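You operate a simulated robot arm through the tools that you are given. There is no shell and no other tool. Be economical: measure what you need, move in short steps, check, and stop when the job is done.

Carry out the task below with a simulated robot arm. There is one attempt and no reset: what you move stays moved.

## Task
Put two level blue scoops of salt into cup five and shut the box.
Fine: strike each scoop off under the bar; scoop back in its place.

It is judged by the outcome, as a careful person would: the job done as asked, and still so three seconds after it is handed in. It fails if anything else is knocked over, pushed out of place, dropped, spilled or broken.

## Robot
A 7-joint arm with a two-finger parallel gripper, fixed in place. Base frame: the origin is at the foot of the arm, x ahead of it, y to its left, z up; the work surface is at about z = 0. Units: m, degrees, N and s.
With the tool pointing down near the work surface it reaches from about 0.24 to 0.62 m from the base axis. Its first joint turns from -66.0 to 66.0 degrees. Payload 2.6 kg.
The TCP is the grasp point between the finger pads, 0.03 m short of the fingertips. In the tool frame z runs along the fingers and y along their closing line. The gripper opens to 0.094 m. The fingers are 0.028 m wide and 0.01 m thick; the gripper's body (0.05 by 0.096 m) begins 0.055 m behind the TCP.
Orientation is that of the tool frame in the base frame, as a unit quaternion [x, y, z, w]. With the fingers straight down and closing along the base's y, the tool's x points along the base's -x, its y along +y and its z along -z.

## Interface
- The arm moves only by the tool play_rows. Its arguments are lists of equal length, an entry for each row: "linear": the shift along the tool's x, y, z in m, a list of three; "turn": the turn, a rotation vector about the tool's x, y, z in degrees, a list of three. In form: {"linear": [[dx, dy, dz], ...], "turn": [[ax, ay, az], ...]}. A call has 1 to 8 rows; each row shifts and turns the commanded pose from where the row before left it, along the tool's axes as they then stand. "claw" is the closure in counts, from 0 (fully open) to 255 (shut), set as the call begins (left out, the last holds). Rows are played at 5 a second. More than 0.05 m and 8.6 degrees between two rows, or a gripper value outside its range, and nothing of the call is played. A pose out of reach is approached as far as the arm can. The call stops where the force on the tool passes 40 N (or 10 N more than at its start, if that is more) or the arm is blocked; 0.2 s more then pass. Each finger travels about 0.072 m/s and halts on what it meets, pressing with about 30 N; the grip force reading is that of the motor and also rises with nothing between the fingers. The clock runs only during rows and for 0.2 s after the last one: add rows that do not move to give the fingers time. The reply holds the time, the measured pose of the TCP, the force on the tool along the base axes, the opening and the grip force, in the units named above and with some noise, and new pictures: "show" is both (left out), scene, wrist or none.
- Cameras (640 x 400 px; columns grow to the right, rows downward): "scene" is fixed at [0.0179, 0.4334, 0.5742]; the picture's right is [-0.89, -0.45, 0.00], its down [-0.21, 0.42, -0.88] and it looks along [0.40, -0.79, -0.47] (base axes); focal length 220 px, centre (320, 200). "wrist" rides on the gripper at [0.076, 0.014, -0.102] in the tool frame; the picture's right is [-0.18, 0.98, 0.00], its down [-0.75, -0.14, -0.64] and it looks along [-0.63, -0.12, 0.77] (tool axes); focal length 243 px, centre (320, 200). There is no depth. A picture from a camera that has moved, and an enlarged one, comes with that camera's place and axes in the base frame and with its lens. The place of the scene camera against the robot may be out by one fixed shift of up to 0.018 m in any direction.
- zoom(camera, box): a new picture of the part [left, top, right, bottom] of that camera's present view, enlarged. The clock stands still meanwhile.
- finish_job(): hands the job in; it is judged then, once.

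Go step by step. Nothing tells you positions but the pictures and the camera data: compare them with the known pose of the tool, close in by small moves and look again before you grip or let go. The budget is 120 turns and 170 pictures, counting those below and the enlarged ones. Unless the task says otherwise, let go and move clear before handing in, and close with one line.

The tools are called after "Request:" as name(argument=value, ...) on one line, values as JSON. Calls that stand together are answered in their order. play_rows: Moves the arm, as the interface text tells. Its arguments: {"type":"object","properties":{"linear":{"type":"array","items":{"type":"array","items":{"type":"number"}}},"turn":{"type":"array","items":{"type":"array","items":{"type":"number"}}},"claw":{"type":"number"},"show":{"type":"string","enum":["both","scene","wrist","none"]}},"required":["linear","turn"]} The other tools are called the same way: zoom (camera, box) takes an enlarged picture of a part of a camera's view; finish_job () hands the job in.

At the start:

```text
time: 0.0
tool_pos: [0.2487, -0.1578, 0.4475]
orientation: [0.0, 1.0, 0.0, 0.0]
contact_force: [0.3, -0.4, 0.3]
opening: 0.094
gripper_force: 0.2
```

scene: 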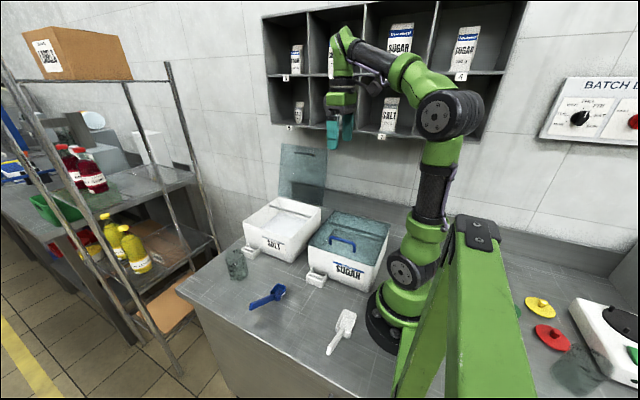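
wrist: 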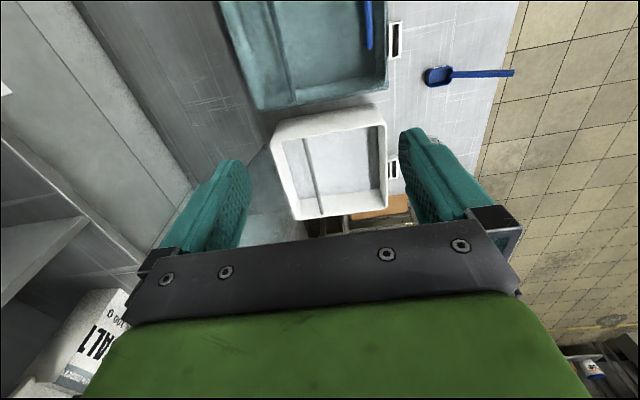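

I see two boxes (salt open, sugar closed), a blue scoop, a white scoop and a few cups. I'll enlarge the views to find the details.

Request:
zoom(camera="scene", box=[180, 140, 400, 290])

Request:
zoom(camera="scene", box=[180, 230, 400, 380])

Request:
zoom(camera="scene", box=[500, 270, 640, 400])

Request:
zoom(camera="wrist", box=[220, 0, 540, 240])

```text
2.67 times, centred on (290, 215) of scene
camera zoom: at [0.0179, 0.4334, 0.5742], right [-0.89, -0.45, 0.0], down [-0.21, 0.42, -0.88], along [0.4, -0.79, -0.47], focal length 586 px, centre (400, 160)
```

zoom: 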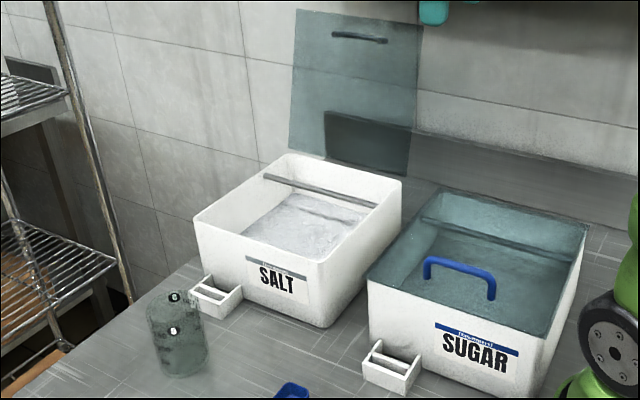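

```text
2.67 times, centred on (290, 305) of scene
camera zoom: at [0.0179, 0.4334, 0.5742], right [-0.89, -0.45, 0.0], down [-0.21, 0.42, -0.88], along [0.4, -0.79, -0.47], focal length 586 px, centre (400, -80)
```

zoom: 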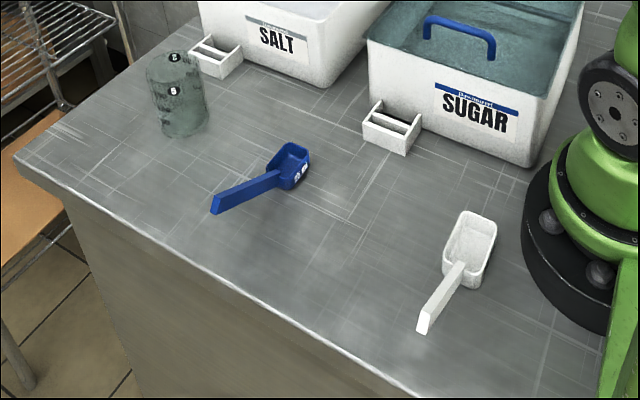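

```text
3.08 times, centred on (570, 335) of scene
camera zoom: at [0.0179, 0.4334, 0.5742], right [-0.89, -0.45, 0.0], down [-0.21, 0.42, -0.88], along [0.4, -0.79, -0.47], focal length 676 px, centre (-449, -215)
```

zoom: 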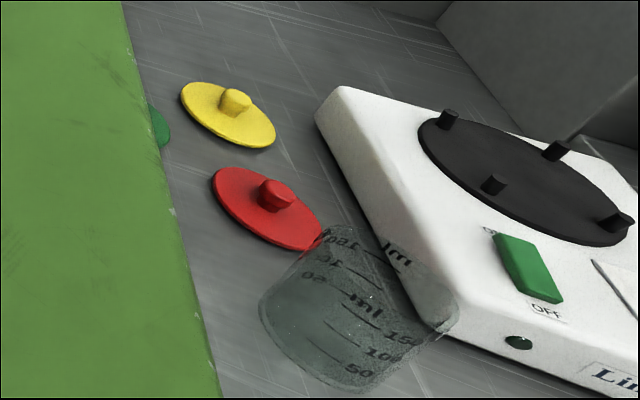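

```text
1.67 times, centred on (380, 120) of wrist
camera zoom: at [0.174, -0.1461, 0.5509], right [0.18, 0.98, 0.0], down [0.75, -0.14, 0.64], along [0.63, -0.12, -0.77], focal length 404 px, centre (220, 333)
```

zoom: 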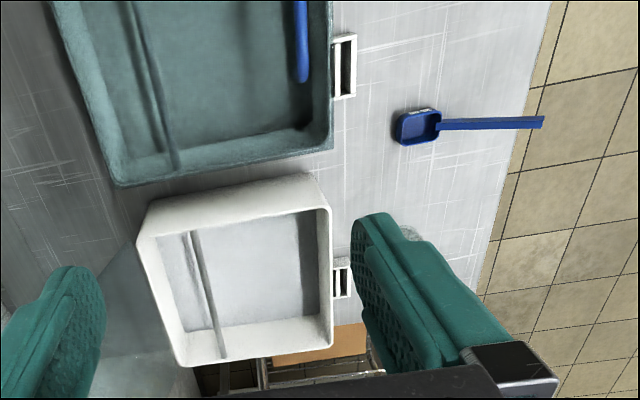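

I'll look closer at the cup labels, the scoop labels, the holders and the lid.

Request:
zoom(camera="scene", box=[220, 235, 268, 285])

Request:
zoom(camera="scene", box=[240, 270, 304, 315])

Request:
zoom(camera="scene", box=[230, 190, 330, 270])

Request:
zoom(camera="scene", box=[260, 0, 520, 160])

```text
8.00 times, centred on (244, 260) of scene
camera zoom: at [0.0179, 0.4334, 0.5742], right [-0.89, -0.45, 0.0], down [-0.21, 0.42, -0.88], along [0.4, -0.79, -0.47], focal length 1758 px, centre (928, -280)
```

zoom: 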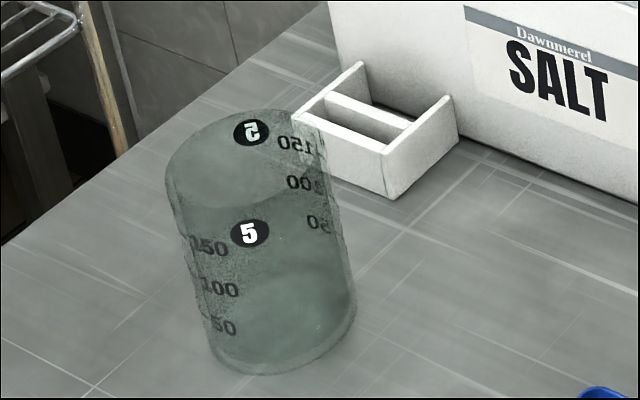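

```text
8.89 times, centred on (272, 292) of scene
camera zoom: at [0.0179, 0.4334, 0.5742], right [-0.89, -0.45, 0.0], down [-0.21, 0.42, -0.88], along [0.4, -0.79, -0.47], focal length 1953 px, centre (747, -622)
```

zoom: 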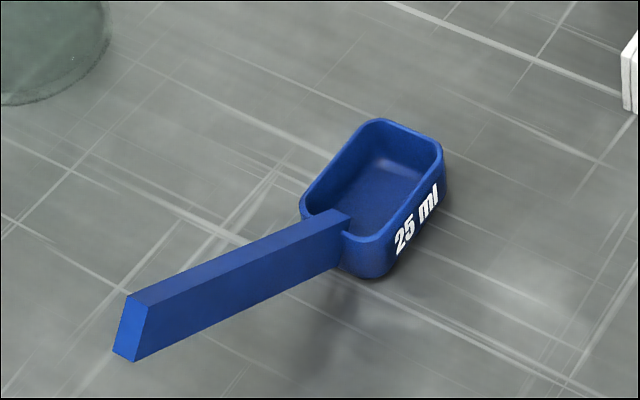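

```text
5.00 times, centred on (280, 230) of scene
camera zoom: at [0.0179, 0.4334, 0.5742], right [-0.89, -0.45, 0.0], down [-0.21, 0.42, -0.88], along [0.4, -0.79, -0.47], focal length 1099 px, centre (520, 50)
```

zoom: 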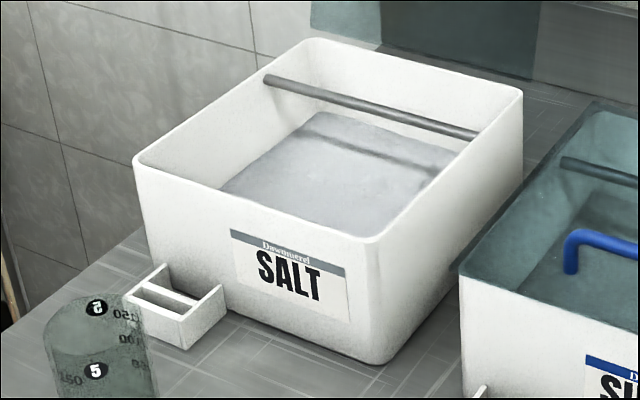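

```text
2.46 times, centred on (390, 80) of scene
camera zoom: at [0.0179, 0.4334, 0.5742], right [-0.89, -0.45, 0.0], down [-0.21, 0.42, -0.88], along [0.4, -0.79, -0.47], focal length 541 px, centre (148, 495)
```

zoom: 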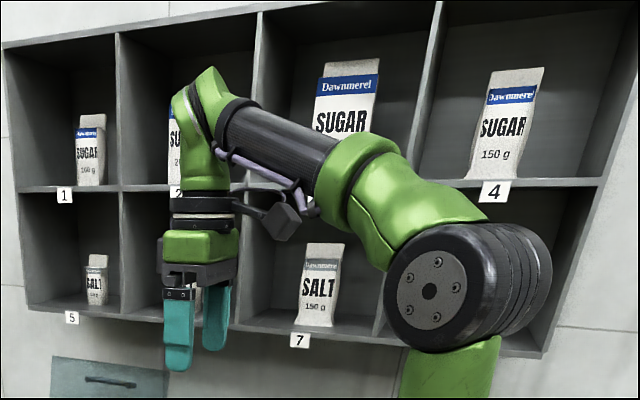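

Cup 5 stands at about (0.50, 0.08). The blue 25 ml scoop's bowl is near (0.335, 0.08), and its handle points towards +y. The salt box spans x 0.38–0.585 and y −0.28 to −0.05. I'll move over the scoop for a closer view.

Request:
play_rows(linear=[[-0.003, 0.04, 0.03], [-0.003, 0.04, 0.03], [-0.003, 0.04, 0.03], [-0.003, 0.04, 0.03], [-0.003, 0.04, 0.03], [-0.003, 0.038, 0.027], [0, 0, 0]], turn=[[0, 0, 0], [0, 0, 0], [0, 0, 0], [0, 0, 0], [0, 0, 0], [0, 0, 0], [0, 0, 0]], show="both")

```text
time: 1.6
tool_pos: [0.2678, 0.0802, 0.2705]
orientation: [0.0, 1.0, -0.001, 0.0]
contact_force: [-0.4, -0.3, 0.5]
opening: 0.0941
gripper_force: 0.1
camera wrist: at [0.1929, 0.0928, 0.3742], right [0.18, 0.98, 0.0], down [0.75, -0.14, 0.64], along [0.63, -0.12, -0.77], focal length 243 px, centre (320, 200)
```

scene: 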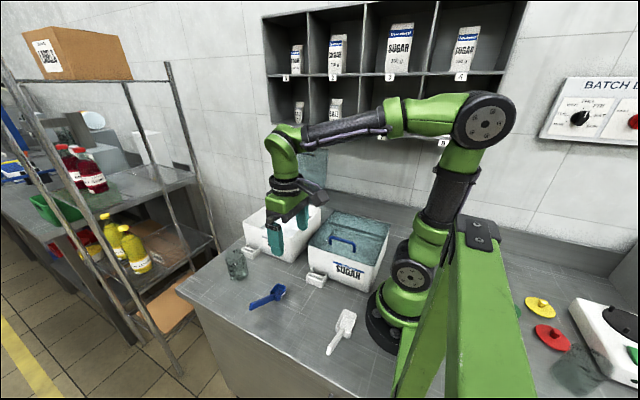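
wrist: 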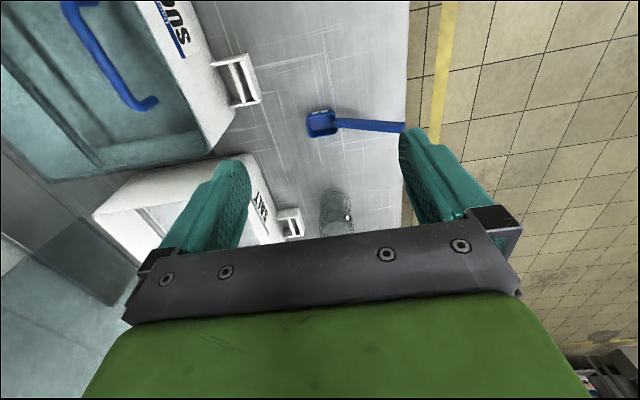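

Request:
zoom(camera="wrist", box=[280, 80, 440, 180])

Request:
zoom(camera="wrist", box=[180, 30, 308, 110])

Request:
zoom(camera="wrist", box=[240, 160, 368, 240])

```text
4.00 times, centred on (360, 130) of wrist
camera zoom: at [0.1929, 0.0928, 0.3742], right [0.18, 0.98, 0.0], down [0.75, -0.14, 0.64], along [0.63, -0.12, -0.77], focal length 970 px, centre (160, 480)
```

zoom: 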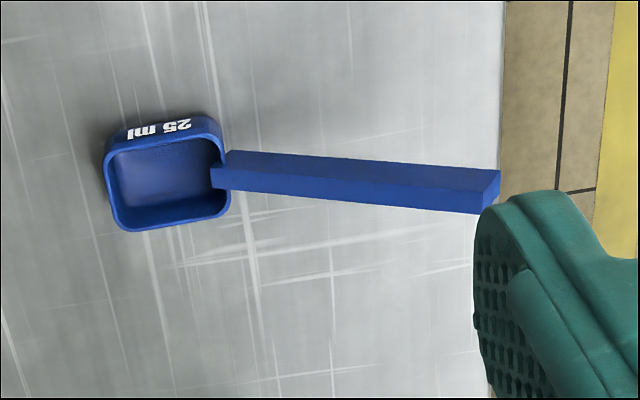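

```text
5.00 times, centred on (244, 70) of wrist
camera zoom: at [0.1929, 0.0928, 0.3742], right [0.18, 0.98, 0.0], down [0.75, -0.14, 0.64], along [0.63, -0.12, -0.77], focal length 1213 px, centre (700, 850)
```

zoom: 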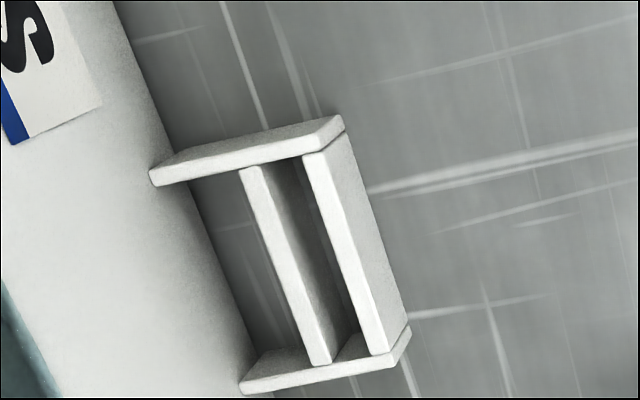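

```text
5.00 times, centred on (304, 200) of wrist
camera zoom: at [0.1929, 0.0928, 0.3742], right [0.18, 0.98, 0.0], down [0.75, -0.14, 0.64], along [0.63, -0.12, -0.77], focal length 1213 px, centre (400, 200)
```

zoom: 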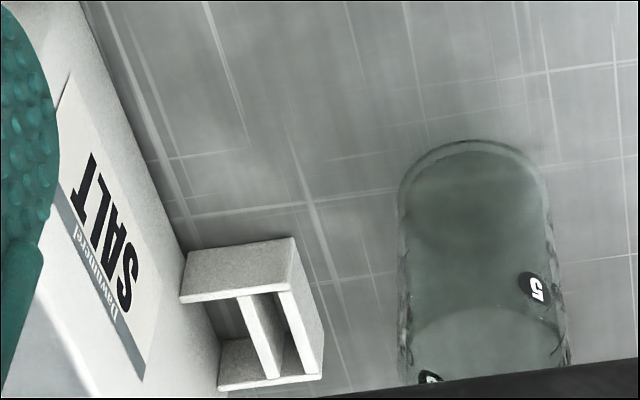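

The handle looks like a thin plate standing on edge. I'll check the white scoop, and the scene view of the blue scoop, to get its dimensions.

Request:
zoom(camera="scene", box=[310, 300, 374, 360])

Request:
zoom(camera="scene", box=[296, 262, 340, 292])

Request:
zoom(camera="wrist", box=[296, 95, 416, 145])

```text
6.67 times, centred on (342, 330) of scene
camera zoom: at [0.0179, 0.4334, 0.5742], right [-0.89, -0.45, 0.0], down [-0.21, 0.42, -0.88], along [0.4, -0.79, -0.47], focal length 1465 px, centre (173, -667)
```

zoom: 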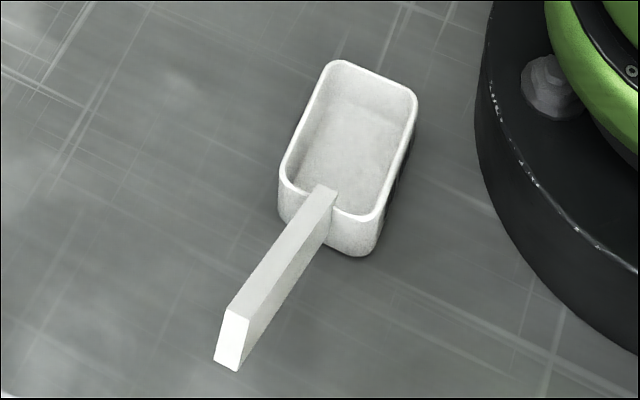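

```text
13.33 times, centred on (318, 277) of scene
camera zoom: at [0.0179, 0.4334, 0.5742], right [-0.89, -0.45, 0.0], down [-0.21, 0.42, -0.88], along [0.4, -0.79, -0.47], focal length 2930 px, centre (347, -827)
```

zoom: 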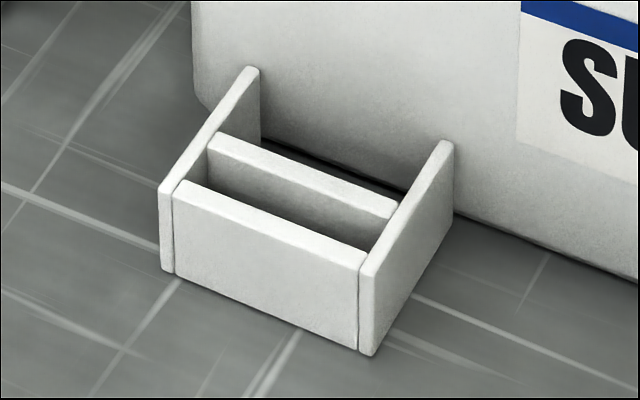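

```text
5.33 times, centred on (356, 120) of wrist
camera zoom: at [0.1929, 0.0928, 0.3742], right [0.18, 0.98, 0.0], down [0.75, -0.14, 0.64], along [0.63, -0.12, -0.77], focal length 1294 px, centre (128, 627)
```

zoom: 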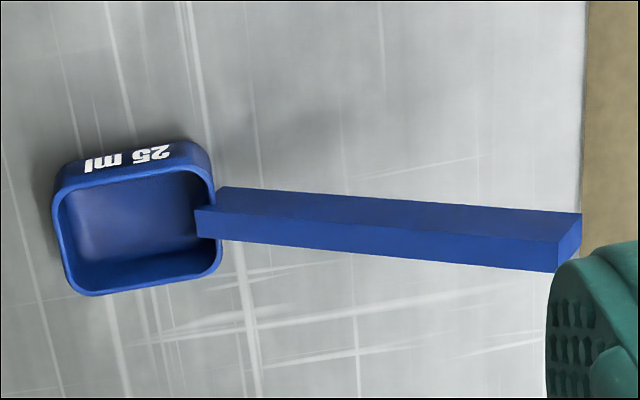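

I'll enlarge the blue scoop further to get the handle's cross-section and tilt.

Request:
zoom(camera="scene", box=[246, 280, 290, 310])

Request:
zoom(camera="wrist", box=[350, 105, 414, 145])

```text
13.33 times, centred on (268, 295) of scene
camera zoom: at [0.0179, 0.4334, 0.5742], right [-0.89, -0.45, 0.0], down [-0.21, 0.42, -0.88], along [0.4, -0.79, -0.47], focal length 2930 px, centre (1013, -1067)
```

zoom: 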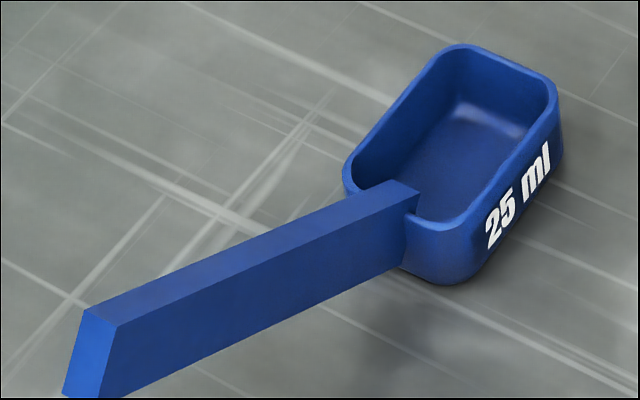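

```text
10.00 times, centred on (382, 125) of wrist
camera zoom: at [0.1929, 0.0928, 0.3742], right [0.18, 0.98, 0.0], down [0.75, -0.14, 0.64], along [0.63, -0.12, -0.77], focal length 2426 px, centre (-300, 950)
```

zoom: 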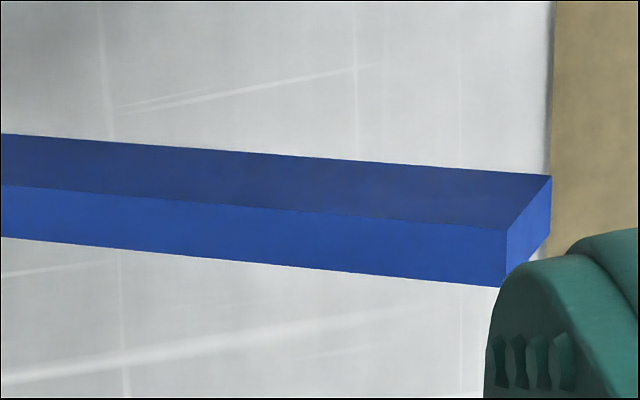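

The handle slopes up from the bowl at about 35° towards +y, and its plate is about 8 mm thick in x. I'll move above the handle and yaw the gripper 90° so it closes along x, with the camera on the +y side.

Request:
play_rows(linear=[[-0.033, 0.0325, 0.035], [-0.033, 0.0325, 0.035], [0, 0, 0], [0, 0, 0], [0, 0, 0], [0, 0, 0], [0, 0, 0], [0, 0, 0]], turn=[[0, 0, 0], [0, 0, 0], [0, 0, 8.18], [0, 0, 8.18], [0, 0, 8.18], [0, 0, 8.18], [0, 0, 8.18], [0, 0, 8.18]], show="none")

Request:
play_rows(linear=[[0, 0, 0], [0, 0, 0], [0, 0, 0], [0, 0, 0], [0, 0, 0], [0, 0, 0]], turn=[[0, 0, 8.18], [0, 0, 8.18], [0, 0, 8.18], [0, 0, 8.18], [0, 0, 8.2], [0, 0, 0]], show="both")

```text
refused: row 1 steps farther than a row can; nothing moved
```

```text
time: 3.0
tool_pos: [0.2682, 0.08, 0.2708]
orientation: [0.351, 0.936, 0.0, 0.0]
contact_force: [0.4, 0.2, -0.6]
opening: 0.0942
gripper_force: 0.2
camera wrist: at [0.2209, 0.1386, 0.3744], right [0.78, 0.62, 0.0], down [0.48, -0.6, 0.64], along [0.4, -0.5, -0.77], focal length 243 px, centre (320, 200)
```

scene: 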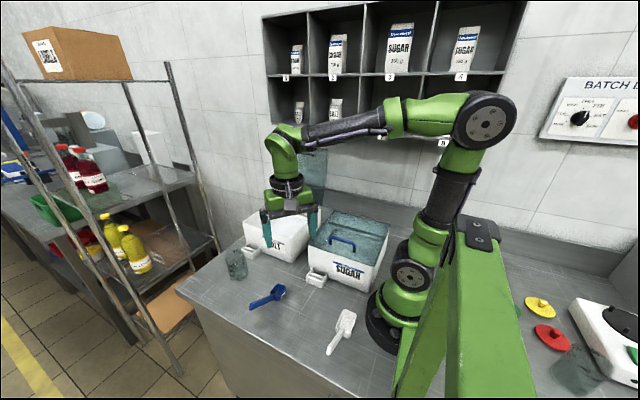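
wrist: 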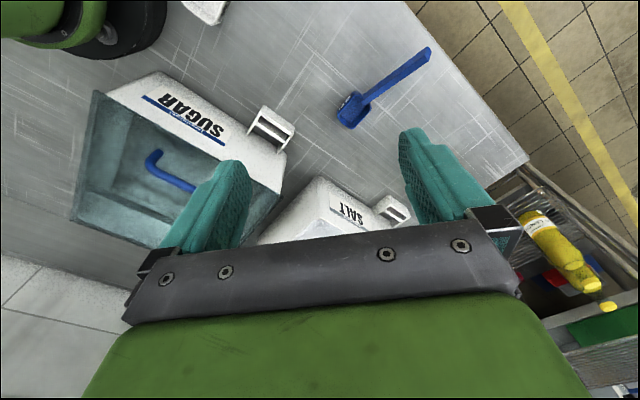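

The yaw is partly done. I'll finish it and then move over the handle in smaller steps.

Request:
play_rows(linear=[[0, 0, 0], [0, 0, 0], [0, 0, 0], [0, 0, 0], [0, 0, 0], [0, 0, 0], [0.0325, 0.033, 0], [0.0325, 0.033, 0]], turn=[[0, 0, 8.18], [0, 0, 8.18], [0, 0, 8.18], [0, 0, 8.18], [0, 0, 8.18], [0, 0, 8.2], [0, 0, 0], [0, 0, 0]], show="both")

```text
time: 4.8
tool_pos: [0.3336, 0.1452, 0.2672]
orientation: [0.707, 0.707, 0.001, 0.001]
contact_force: [-0.6, 0.6, 0.5]
opening: 0.0938
gripper_force: 0.1
camera wrist: at [0.3499, 0.2195, 0.3707], right [0.98, -0.19, 0.0], down [-0.14, -0.75, 0.64], along [-0.12, -0.63, -0.77], focal length 243 px, centre (320, 200)
```

scene: 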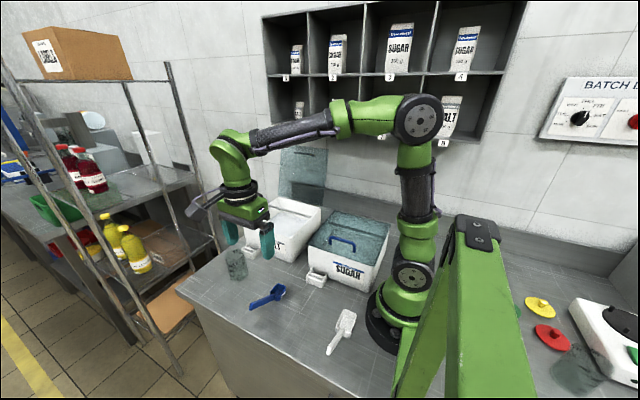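
wrist: 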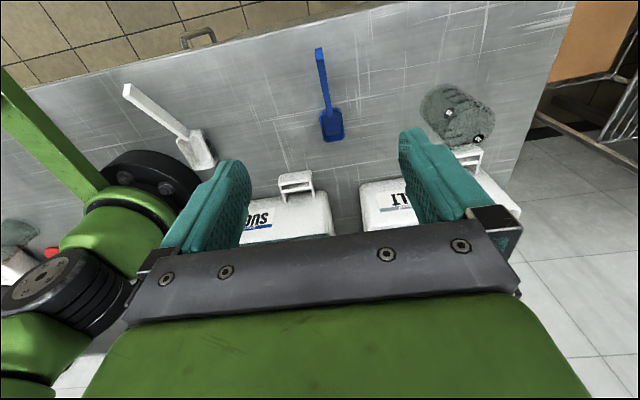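

The gripper now closes along x. I'll enlarge the scoop from this viewpoint to locate the handle accurately.

Request:
zoom(camera="wrist", box=[264, 40, 392, 150])

Request:
zoom(camera="wrist", box=[400, 70, 528, 170])

```text
3.64 times, centred on (328, 95) of wrist
camera zoom: at [0.3499, 0.2195, 0.3707], right [0.98, -0.19, 0.0], down [-0.14, -0.75, 0.64], along [-0.12, -0.63, -0.77], focal length 882 px, centre (291, 582)
```

zoom: 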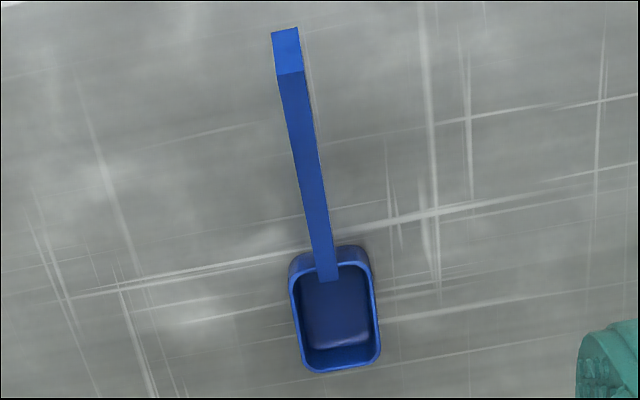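

```text
4.00 times, centred on (464, 120) of wrist
camera zoom: at [0.3499, 0.2195, 0.3707], right [0.98, -0.19, 0.0], down [-0.14, -0.75, 0.64], along [-0.12, -0.63, -0.77], focal length 970 px, centre (-256, 520)
```

zoom: 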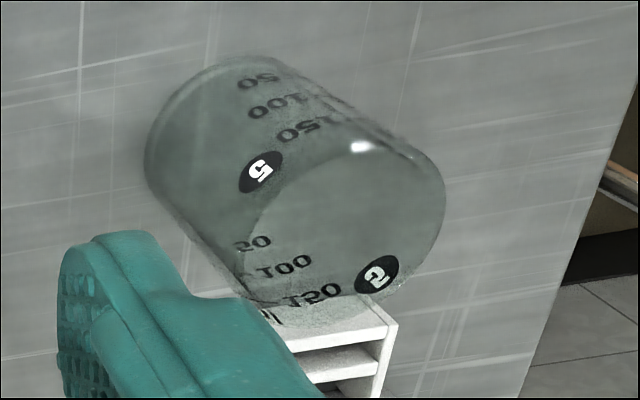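

From two views the handle's top edge runs from (0.338, 0.087, 0.028) to (0.340, 0.169, 0.080), a slope of about 32°. I'll align, come lower and lean the tool 20°, then check.

Request:
play_rows(linear=[[0.002, 0.003, 0.04], [0.0018, 0.0029, 0.04], [0, 0, 0.04], [0, 0, 0], [0, 0, 0], [0, 0, 0], [0, 0, 0]], turn=[[0, 0, 0], [0, 0, 0], [0, 0, 0], [0, -6.67, 0], [0, -6.67, 0], [0, -6.66, 0], [0, 0, 0]], show="both")

```text
time: 6.4
tool_pos: [0.3405, 0.1489, 0.1512]
orientation: [0.696, 0.696, -0.123, 0.124]
contact_force: [0.5, 0.4, 1.7]
opening: 0.094
gripper_force: 0.1
camera wrist: at [0.3551, 0.2529, 0.2213], right [0.98, -0.17, 0.06], down [-0.14, -0.49, 0.86], along [-0.12, -0.86, -0.5], focal length 243 px, centre (320, 200)
```

scene: 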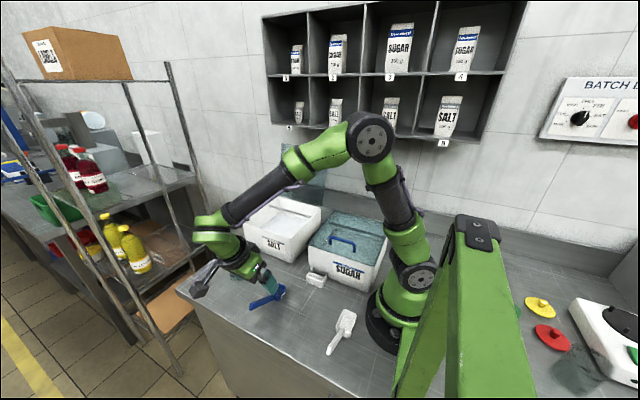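
wrist: 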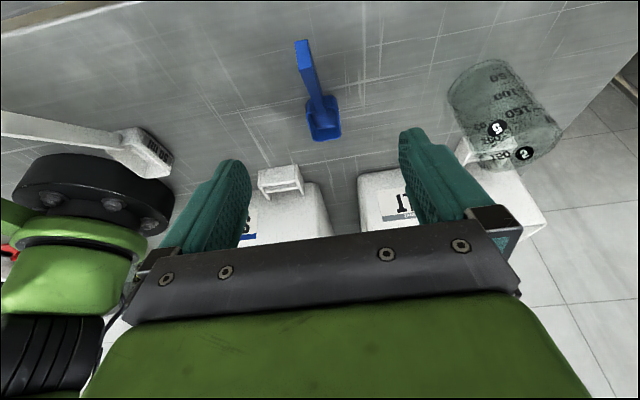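

The handle lies between the open fingers, with the left finger near the white scoop. I'll descend most of the way and check.

Request:
play_rows(linear=[[0.0103, -0.0005, 0.0282], [0.0103, -0.0005, 0.0282], [0, 0, 0]], turn=[[0, 0, 0], [0, 0, 0], [0, 0, 0]], show="both")

```text
time: 7.2
tool_pos: [0.3397, 0.1466, 0.0895]
orientation: [0.697, 0.696, -0.123, 0.123]
contact_force: [-0.3, -0.8, 0.1]
opening: 0.0941
gripper_force: 0.1
camera wrist: at [0.354, 0.2513, 0.1602], right [0.98, -0.17, 0.06], down [-0.14, -0.49, 0.86], along [-0.12, -0.86, -0.5], focal length 243 px, centre (320, 200)
```

scene: 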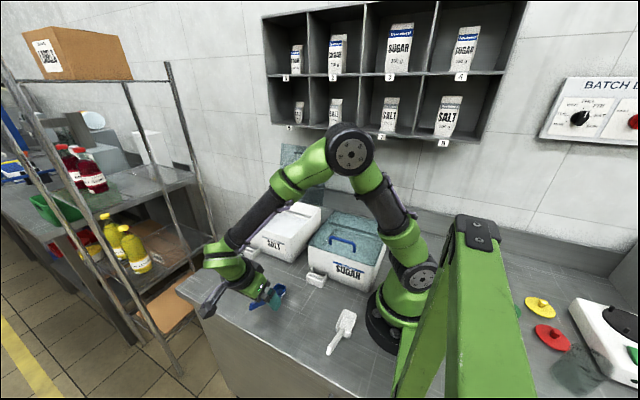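
wrist: 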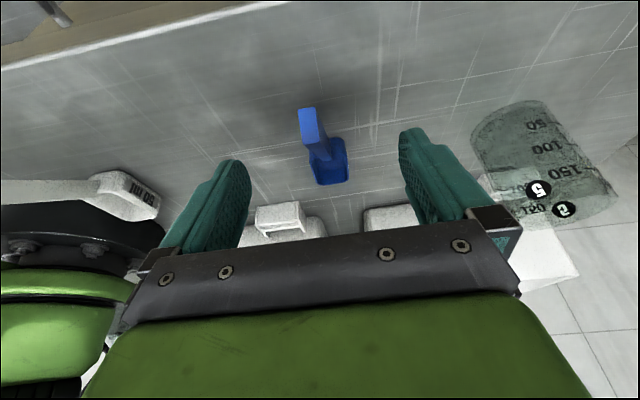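

The alignment looks good. I'll descend to grip height and narrow the fingers to about 3 cm before gripping.

Request:
play_rows(linear=[[0.0069, 0, 0.0154], [0.0068, 0, 0.0153], [0, 0, 0]], turn=[[0, 0, 0], [0, 0, 0], [0, 0, 0]], show="none")

Request:
play_rows(linear=[[0, 0, 0], [0, 0, 0], [0, 0, 0]], turn=[[0, 0, 0], [0, 0, 0], [0, 0, 0]], claw=175, show="both")

```text
time: 8.0
tool_pos: [0.3385, 0.1503, 0.0577]
orientation: [0.697, 0.696, -0.122, 0.124]
contact_force: [0.5, 0.1, -0.2]
opening: 0.0939
gripper_force: 0.1
```

```text
time: 8.8
tool_pos: [0.3385, 0.1498, 0.0573]
orientation: [0.697, 0.695, -0.123, 0.122]
contact_force: [0.4, 0.2, 0.2]
opening: 0.0294
gripper_force: 0.0
camera wrist: at [0.3538, 0.2542, 0.1278], right [0.98, -0.17, 0.06], down [-0.14, -0.49, 0.86], along [-0.12, -0.86, -0.5], focal length 243 px, centre (320, 200)
```

scene: 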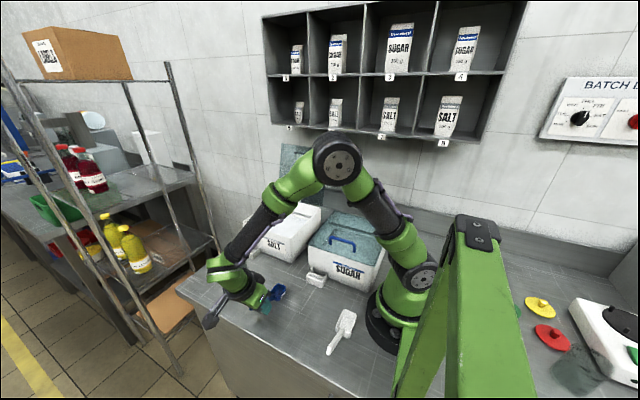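
wrist: 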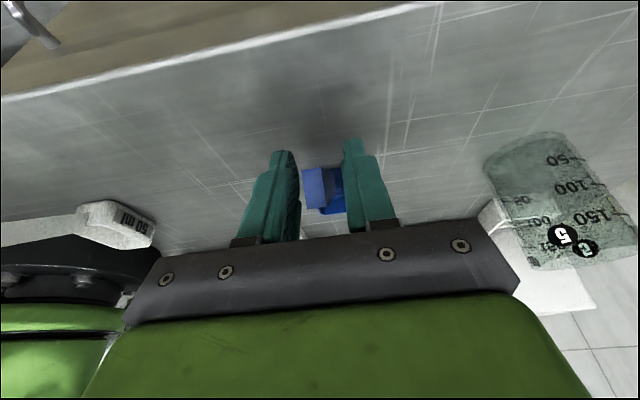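

Request:
zoom(camera="wrist", box=[250, 130, 410, 240])

Request:
zoom(camera="scene", box=[230, 270, 310, 325])

```text
3.64 times, centred on (330, 185) of wrist
camera zoom: at [0.3538, 0.2542, 0.1278], right [0.98, -0.17, 0.06], down [-0.14, -0.49, 0.86], along [-0.12, -0.86, -0.5], focal length 882 px, centre (284, 254)
```

zoom: 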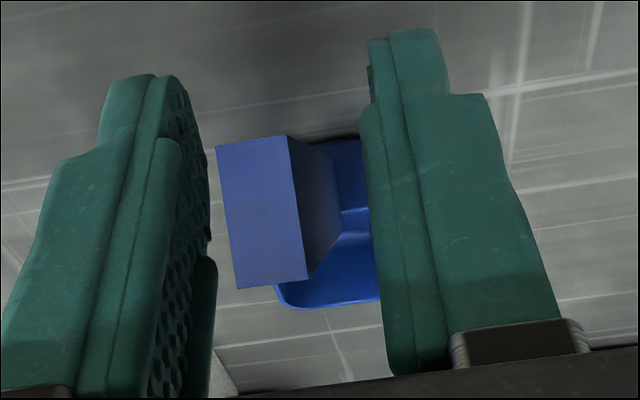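

```text
7.27 times, centred on (270, 298) of scene
camera zoom: at [0.0179, 0.4334, 0.5742], right [-0.89, -0.45, 0.0], down [-0.21, 0.42, -0.88], along [0.4, -0.79, -0.47], focal length 1598 px, centre (684, -509)
```

zoom: 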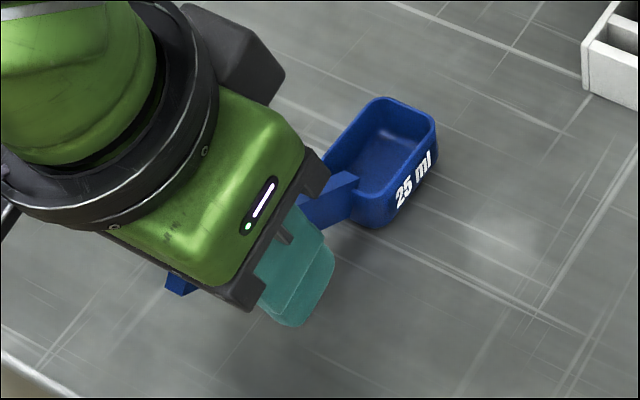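

The handle end is at x≈0.340, nearly centred between the fingers. I'll grip now.

Request:
play_rows(linear=[[0, 0.0012, 0], [0, 0, 0], [0, 0, 0], [0, 0, 0]], turn=[[0, 0, 0], [0, 0, 0], [0, 0, 0], [0, 0, 0]], claw=255, show="wrist")

```text
time: 9.8
tool_pos: [0.3407, 0.1502, 0.0565]
orientation: [0.697, 0.696, -0.123, 0.122]
contact_force: [0.6, 0.6, 0.2]
opening: 0.0193
gripper_force: 29.6
camera wrist: at [0.355, 0.2547, 0.1279], right [0.98, -0.17, 0.06], down [-0.14, -0.49, 0.86], along [-0.12, -0.86, -0.5], focal length 243 px, centre (320, 200)
```

wrist: 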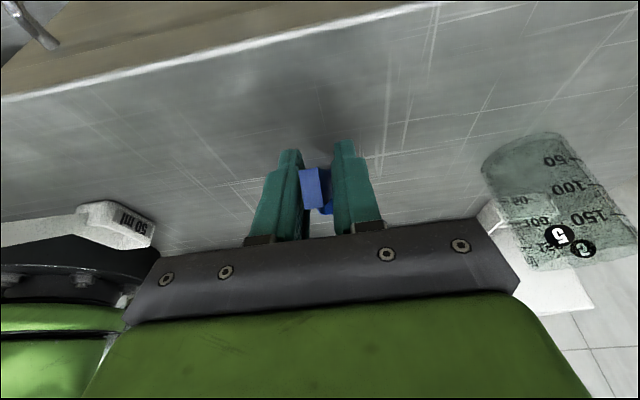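

The fingers stopped at 0.019 m, which is wider than I expected for this handle. I'll zoom in to check the contact.

Request:
zoom(camera="wrist", box=[250, 130, 410, 240])

Request:
zoom(camera="scene", box=[230, 270, 310, 325])

```text
3.64 times, centred on (330, 185) of wrist
camera zoom: at [0.355, 0.2547, 0.1279], right [0.98, -0.17, 0.06], down [-0.14, -0.49, 0.86], along [-0.12, -0.86, -0.5], focal length 882 px, centre (284, 254)
```

zoom: 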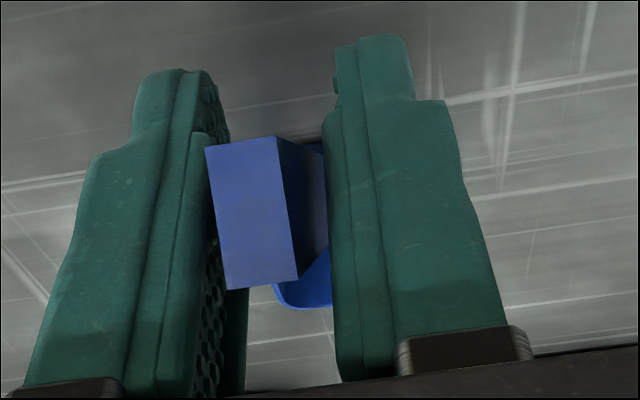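

```text
7.27 times, centred on (270, 298) of scene
camera zoom: at [0.0179, 0.4334, 0.5742], right [-0.89, -0.45, 0.0], down [-0.21, 0.42, -0.88], along [0.4, -0.79, -0.47], focal length 1598 px, centre (684, -509)
```

zoom: 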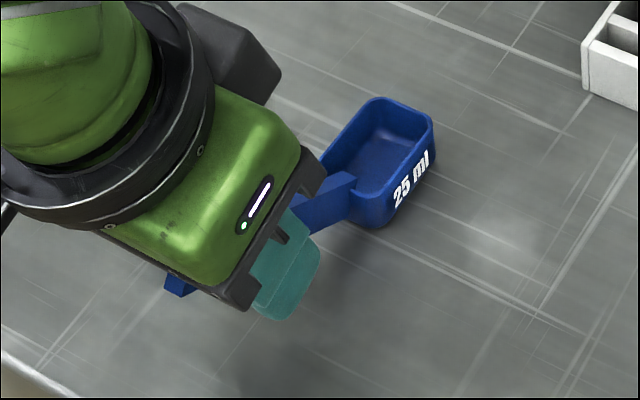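

The motor reports a firm grip. I'll lift slightly to see whether the scoop holds without slipping.

Request:
play_rows(linear=[[-0.0051, 0, -0.0141], [-0.0051, 0, -0.0141], [0, 0, 0]], turn=[[0, 0, 0], [0, 0, 0], [0, 0, 0]], show="both")

Request:
zoom(camera="scene", box=[230, 260, 310, 315])

Request:
zoom(camera="wrist", box=[250, 130, 410, 240])

```text
time: 10.6
tool_pos: [0.3394, 0.1503, 0.0882]
orientation: [0.697, 0.695, -0.123, 0.124]
contact_force: [0.2, -0.5, -0.2]
opening: 0.0193
gripper_force: 29.9
camera wrist: at [0.3546, 0.2548, 0.1585], right [0.98, -0.17, 0.06], down [-0.14, -0.49, 0.86], along [-0.12, -0.85, -0.5], focal length 243 px, centre (320, 200)
```

scene: 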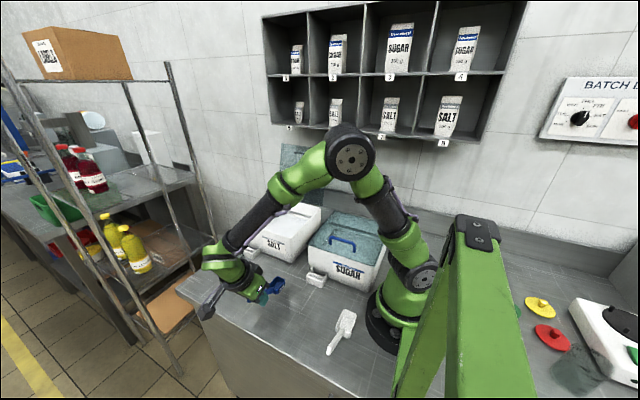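
wrist: 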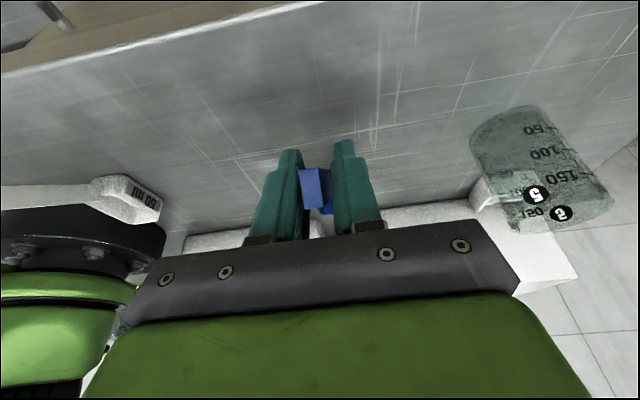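

```text
7.27 times, centred on (270, 288) of scene
camera zoom: at [0.0179, 0.4334, 0.5742], right [-0.89, -0.45, 0.0], down [-0.21, 0.42, -0.88], along [0.4, -0.79, -0.47], focal length 1598 px, centre (684, -436)
```

zoom: 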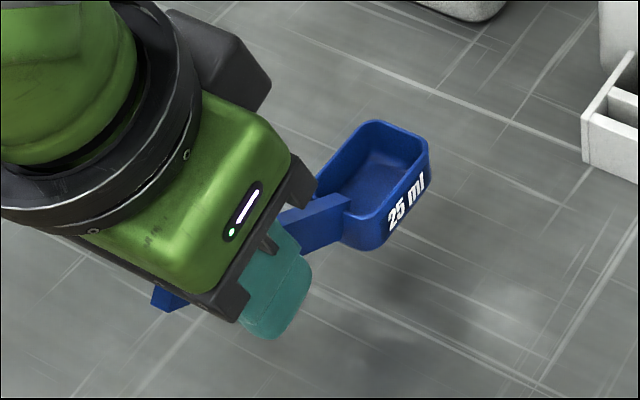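

```text
3.64 times, centred on (330, 185) of wrist
camera zoom: at [0.3546, 0.2548, 0.1585], right [0.98, -0.17, 0.06], down [-0.14, -0.49, 0.86], along [-0.12, -0.85, -0.5], focal length 882 px, centre (284, 254)
```

zoom: 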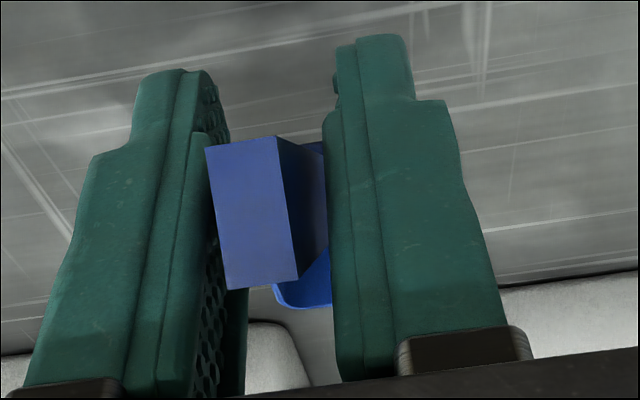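

The scoop is held firmly with no slip. I'll raise it and carry it towards the salt box for a look inside.

Request:
play_rows(linear=[[-0.0137, 0, -0.0376], [-0.0137, 0, -0.0376], [-0.0137, 0, -0.0376], [-0.0137, 0, -0.0376], [-0.0282, 0.028, 0.0103], [-0.0282, 0.028, 0.0103], [-0.0282, 0.028, 0.0103], [-0.0282, 0.028, 0.0103]], turn=[[0, 0, 0], [0, 0, 0], [0, 0, 0], [0, 0, 0], [0, 0, 0], [0, 0, 0], [0, 0, 0], [0, 0, 0]], show="none")

Request:
play_rows(linear=[[-0.0282, 0.028, 0.0103], [0, 0, 0]], turn=[[0, 0, 0], [0, 0, 0]], show="both")

```text
time: 12.4
tool_pos: [0.4525, 0.0304, 0.2487]
orientation: [0.696, 0.697, -0.123, 0.123]
contact_force: [0.2, -0.5, 0.1]
opening: 0.0195
gripper_force: 30.1
```

```text
time: 13.0
tool_pos: [0.481, 0.0009, 0.2468]
orientation: [0.697, 0.696, -0.122, 0.123]
contact_force: [0.7, 0.9, -1.0]
opening: 0.0195
gripper_force: 30.5
camera wrist: at [0.495, 0.1056, 0.3187], right [0.98, -0.17, 0.06], down [-0.14, -0.49, 0.86], along [-0.12, -0.85, -0.5], focal length 243 px, centre (320, 200)
```

scene: 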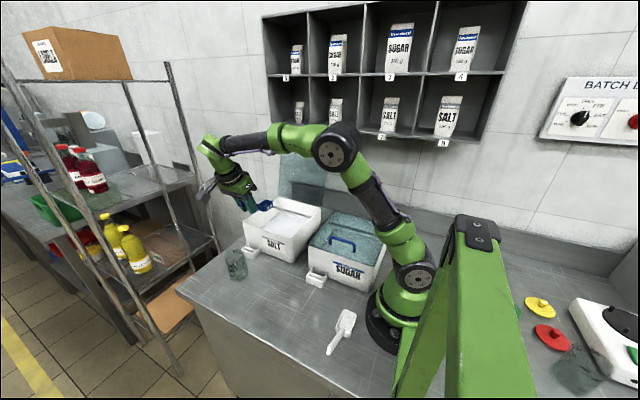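
wrist: 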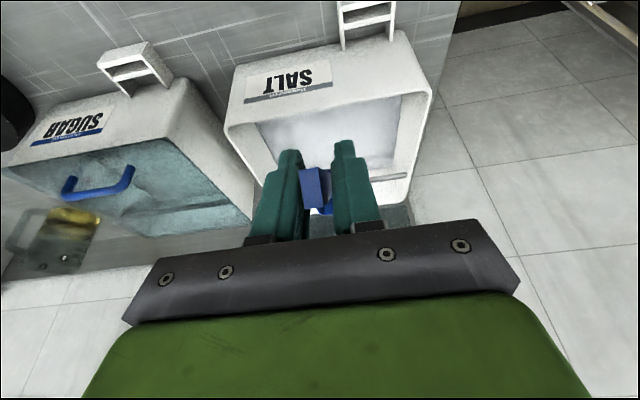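

Request:
zoom(camera="wrist", box=[200, 0, 456, 160])

Request:
zoom(camera="wrist", box=[210, 90, 450, 240])

Request:
zoom(camera="scene", box=[230, 190, 330, 270])

```text
2.50 times, centred on (328, 80) of wrist
camera zoom: at [0.495, 0.1056, 0.3187], right [0.98, -0.17, 0.06], down [-0.14, -0.49, 0.86], along [-0.12, -0.85, -0.5], focal length 606 px, centre (300, 500)
```

zoom: 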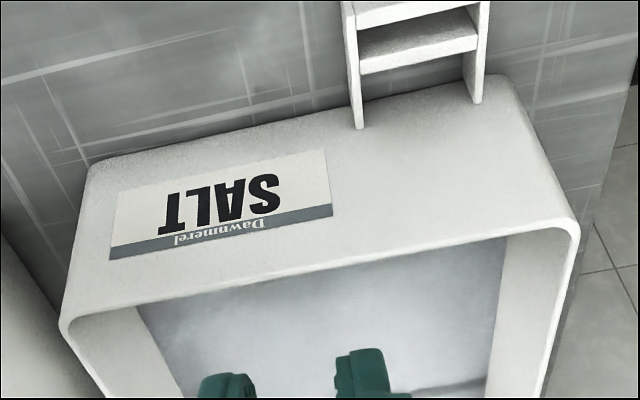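

```text
2.67 times, centred on (330, 165) of wrist
camera zoom: at [0.495, 0.1056, 0.3187], right [0.98, -0.17, 0.06], down [-0.14, -0.49, 0.86], along [-0.12, -0.85, -0.5], focal length 647 px, centre (293, 293)
```

zoom: 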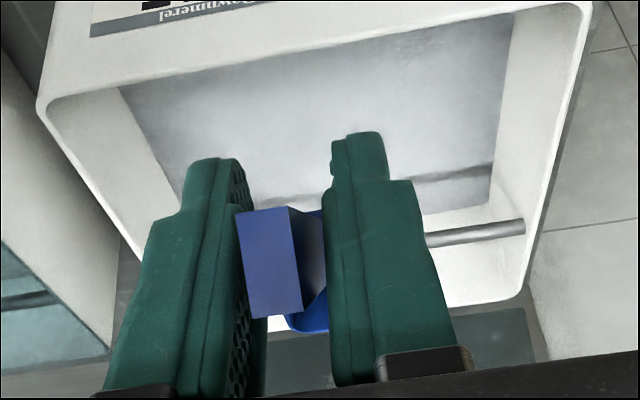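

```text
5.00 times, centred on (280, 230) of scene
camera zoom: at [0.018, 0.4334, 0.5742], right [-0.89, -0.45, 0.0], down [-0.21, 0.42, -0.88], along [0.4, -0.79, -0.47], focal length 1099 px, centre (520, 50)
```

zoom: 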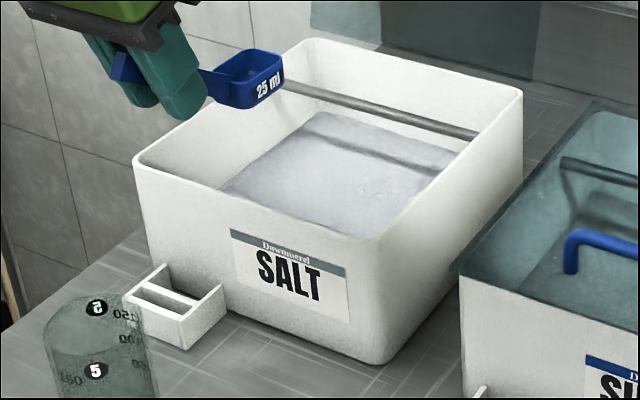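

The salt surface is at z≈0.047, the box rim at 0.115, and the bar near y≈−0.215, z≈0.10. I'll bring the empty scoop into the box just in front of the bar to measure the bar height by touch.

Request:
play_rows(linear=[[-0.0317, 0, 0.0115], [-0.0317, 0, 0.0115], [-0.0317, 0, 0.0115], [0.0116, 0, 0.032], [0.0116, 0, 0.032], [0.0116, 0, 0.032], [0.0116, 0, 0.032], [0, 0, 0]], turn=[[0, 0, 0], [0, 0, 0], [0, 0, 0], [0, 0, 0], [0, 0, 0], [0, 0, 0], [0, 0, 0], [0, 0, 0]], show="both")

Request:
zoom(camera="scene", box=[230, 190, 330, 270])

Request:
zoom(camera="wrist", box=[210, 90, 450, 240])

```text
time: 14.8
tool_pos: [0.481, -0.1012, 0.1137]
orientation: [0.697, 0.696, -0.122, 0.123]
contact_force: [-0.1, 0.4, -0.2]
opening: 0.0193
gripper_force: 30.0
camera wrist: at [0.4955, 0.004, 0.1844], right [0.98, -0.17, 0.06], down [-0.14, -0.49, 0.86], along [-0.12, -0.85, -0.5], focal length 243 px, centre (320, 200)
```

scene: 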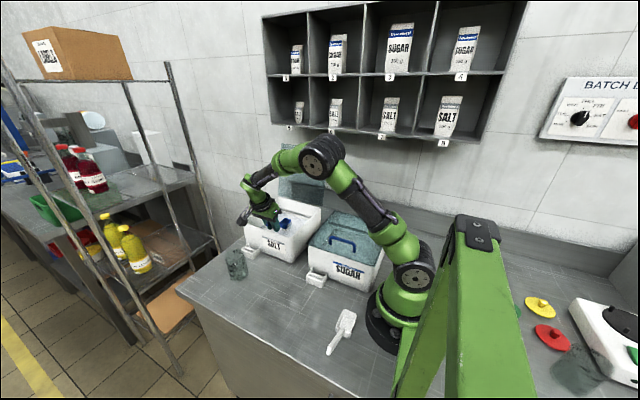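
wrist: 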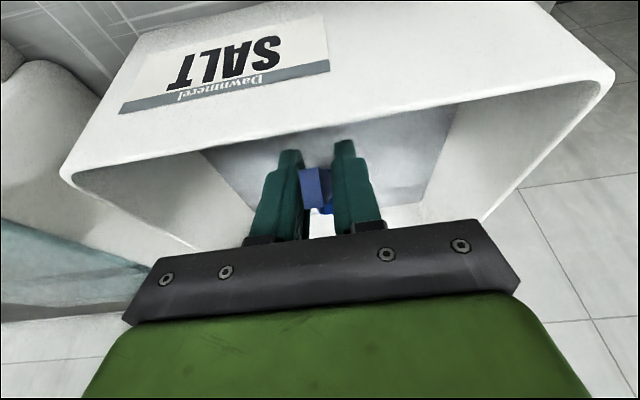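

```text
5.00 times, centred on (280, 230) of scene
camera zoom: at [0.0179, 0.4334, 0.5742], right [-0.89, -0.45, 0.0], down [-0.21, 0.42, -0.88], along [0.4, -0.79, -0.47], focal length 1099 px, centre (520, 50)
```

zoom: 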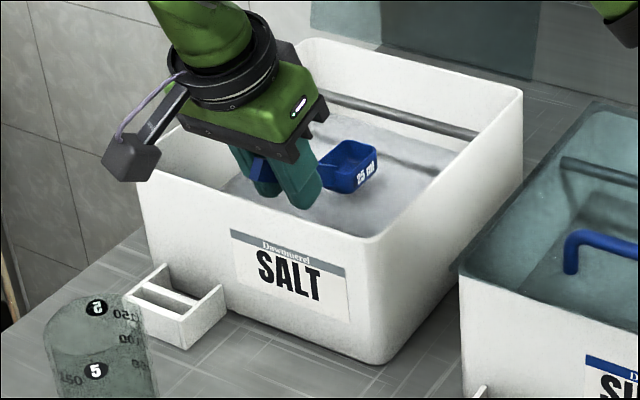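

```text
2.67 times, centred on (330, 165) of wrist
camera zoom: at [0.4955, 0.004, 0.1844], right [0.98, -0.17, 0.06], down [-0.14, -0.49, 0.86], along [-0.12, -0.85, -0.5], focal length 647 px, centre (293, 293)
```

zoom: 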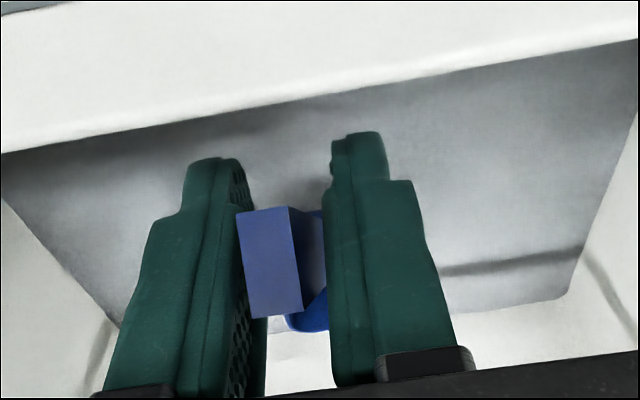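

The bowl is in front of and below the bar. I'll slide it under the bar with clearance.

Request:
play_rows(linear=[[-0.0179, 0, 0.0065], [-0.0179, 0, 0.0065], [0, 0, 0]], turn=[[0, 0, 0], [0, 0, 0], [0, 0, 0]], show="none")

Request:
zoom(camera="scene", box=[260, 195, 324, 240])

```text
time: 15.6
tool_pos: [0.4804, -0.1386, 0.1123]
orientation: [0.697, 0.696, -0.123, 0.122]
contact_force: [0.4, -0.3, -0.7]
opening: 0.0196
gripper_force: 30.2
```

```text
8.89 times, centred on (292, 218) of scene
camera zoom: at [0.0179, 0.4334, 0.5742], right [-0.89, -0.45, 0.0], down [-0.21, 0.42, -0.88], along [0.4, -0.79, -0.47], focal length 1953 px, centre (569, 44)
```

zoom: 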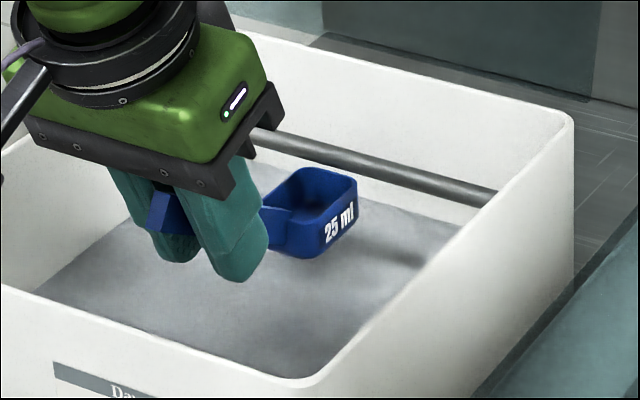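

Request:
play_rows(linear=[[-0.0017, 0, -0.0047], [-0.0017, 0, -0.0047], [0, 0, 0]], turn=[[0, 0, 0], [0, 0, 0], [0, 0, 0]], show="none")

Request:
zoom(camera="scene", box=[260, 195, 324, 240])

```text
time: 16.4
tool_pos: [0.4805, -0.1377, 0.1225]
orientation: [0.696, 0.696, -0.123, 0.123]
contact_force: [0.2, -0.9, -0.3]
opening: 0.0196
gripper_force: 30.5
```

```text
8.89 times, centred on (292, 218) of scene
camera zoom: at [0.0179, 0.4334, 0.5742], right [-0.89, -0.45, 0.0], down [-0.21, 0.42, -0.88], along [0.4, -0.79, -0.47], focal length 1953 px, centre (569, 44)
```

zoom: 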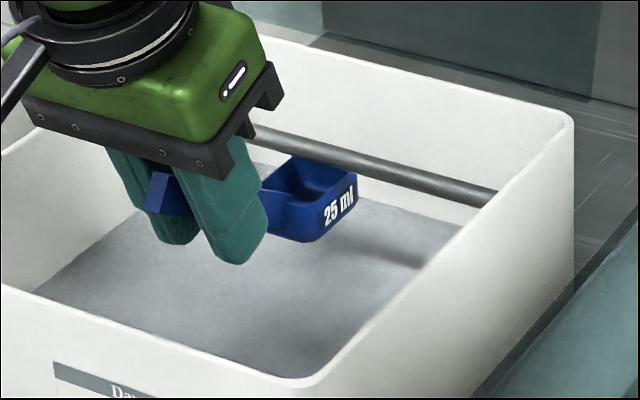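

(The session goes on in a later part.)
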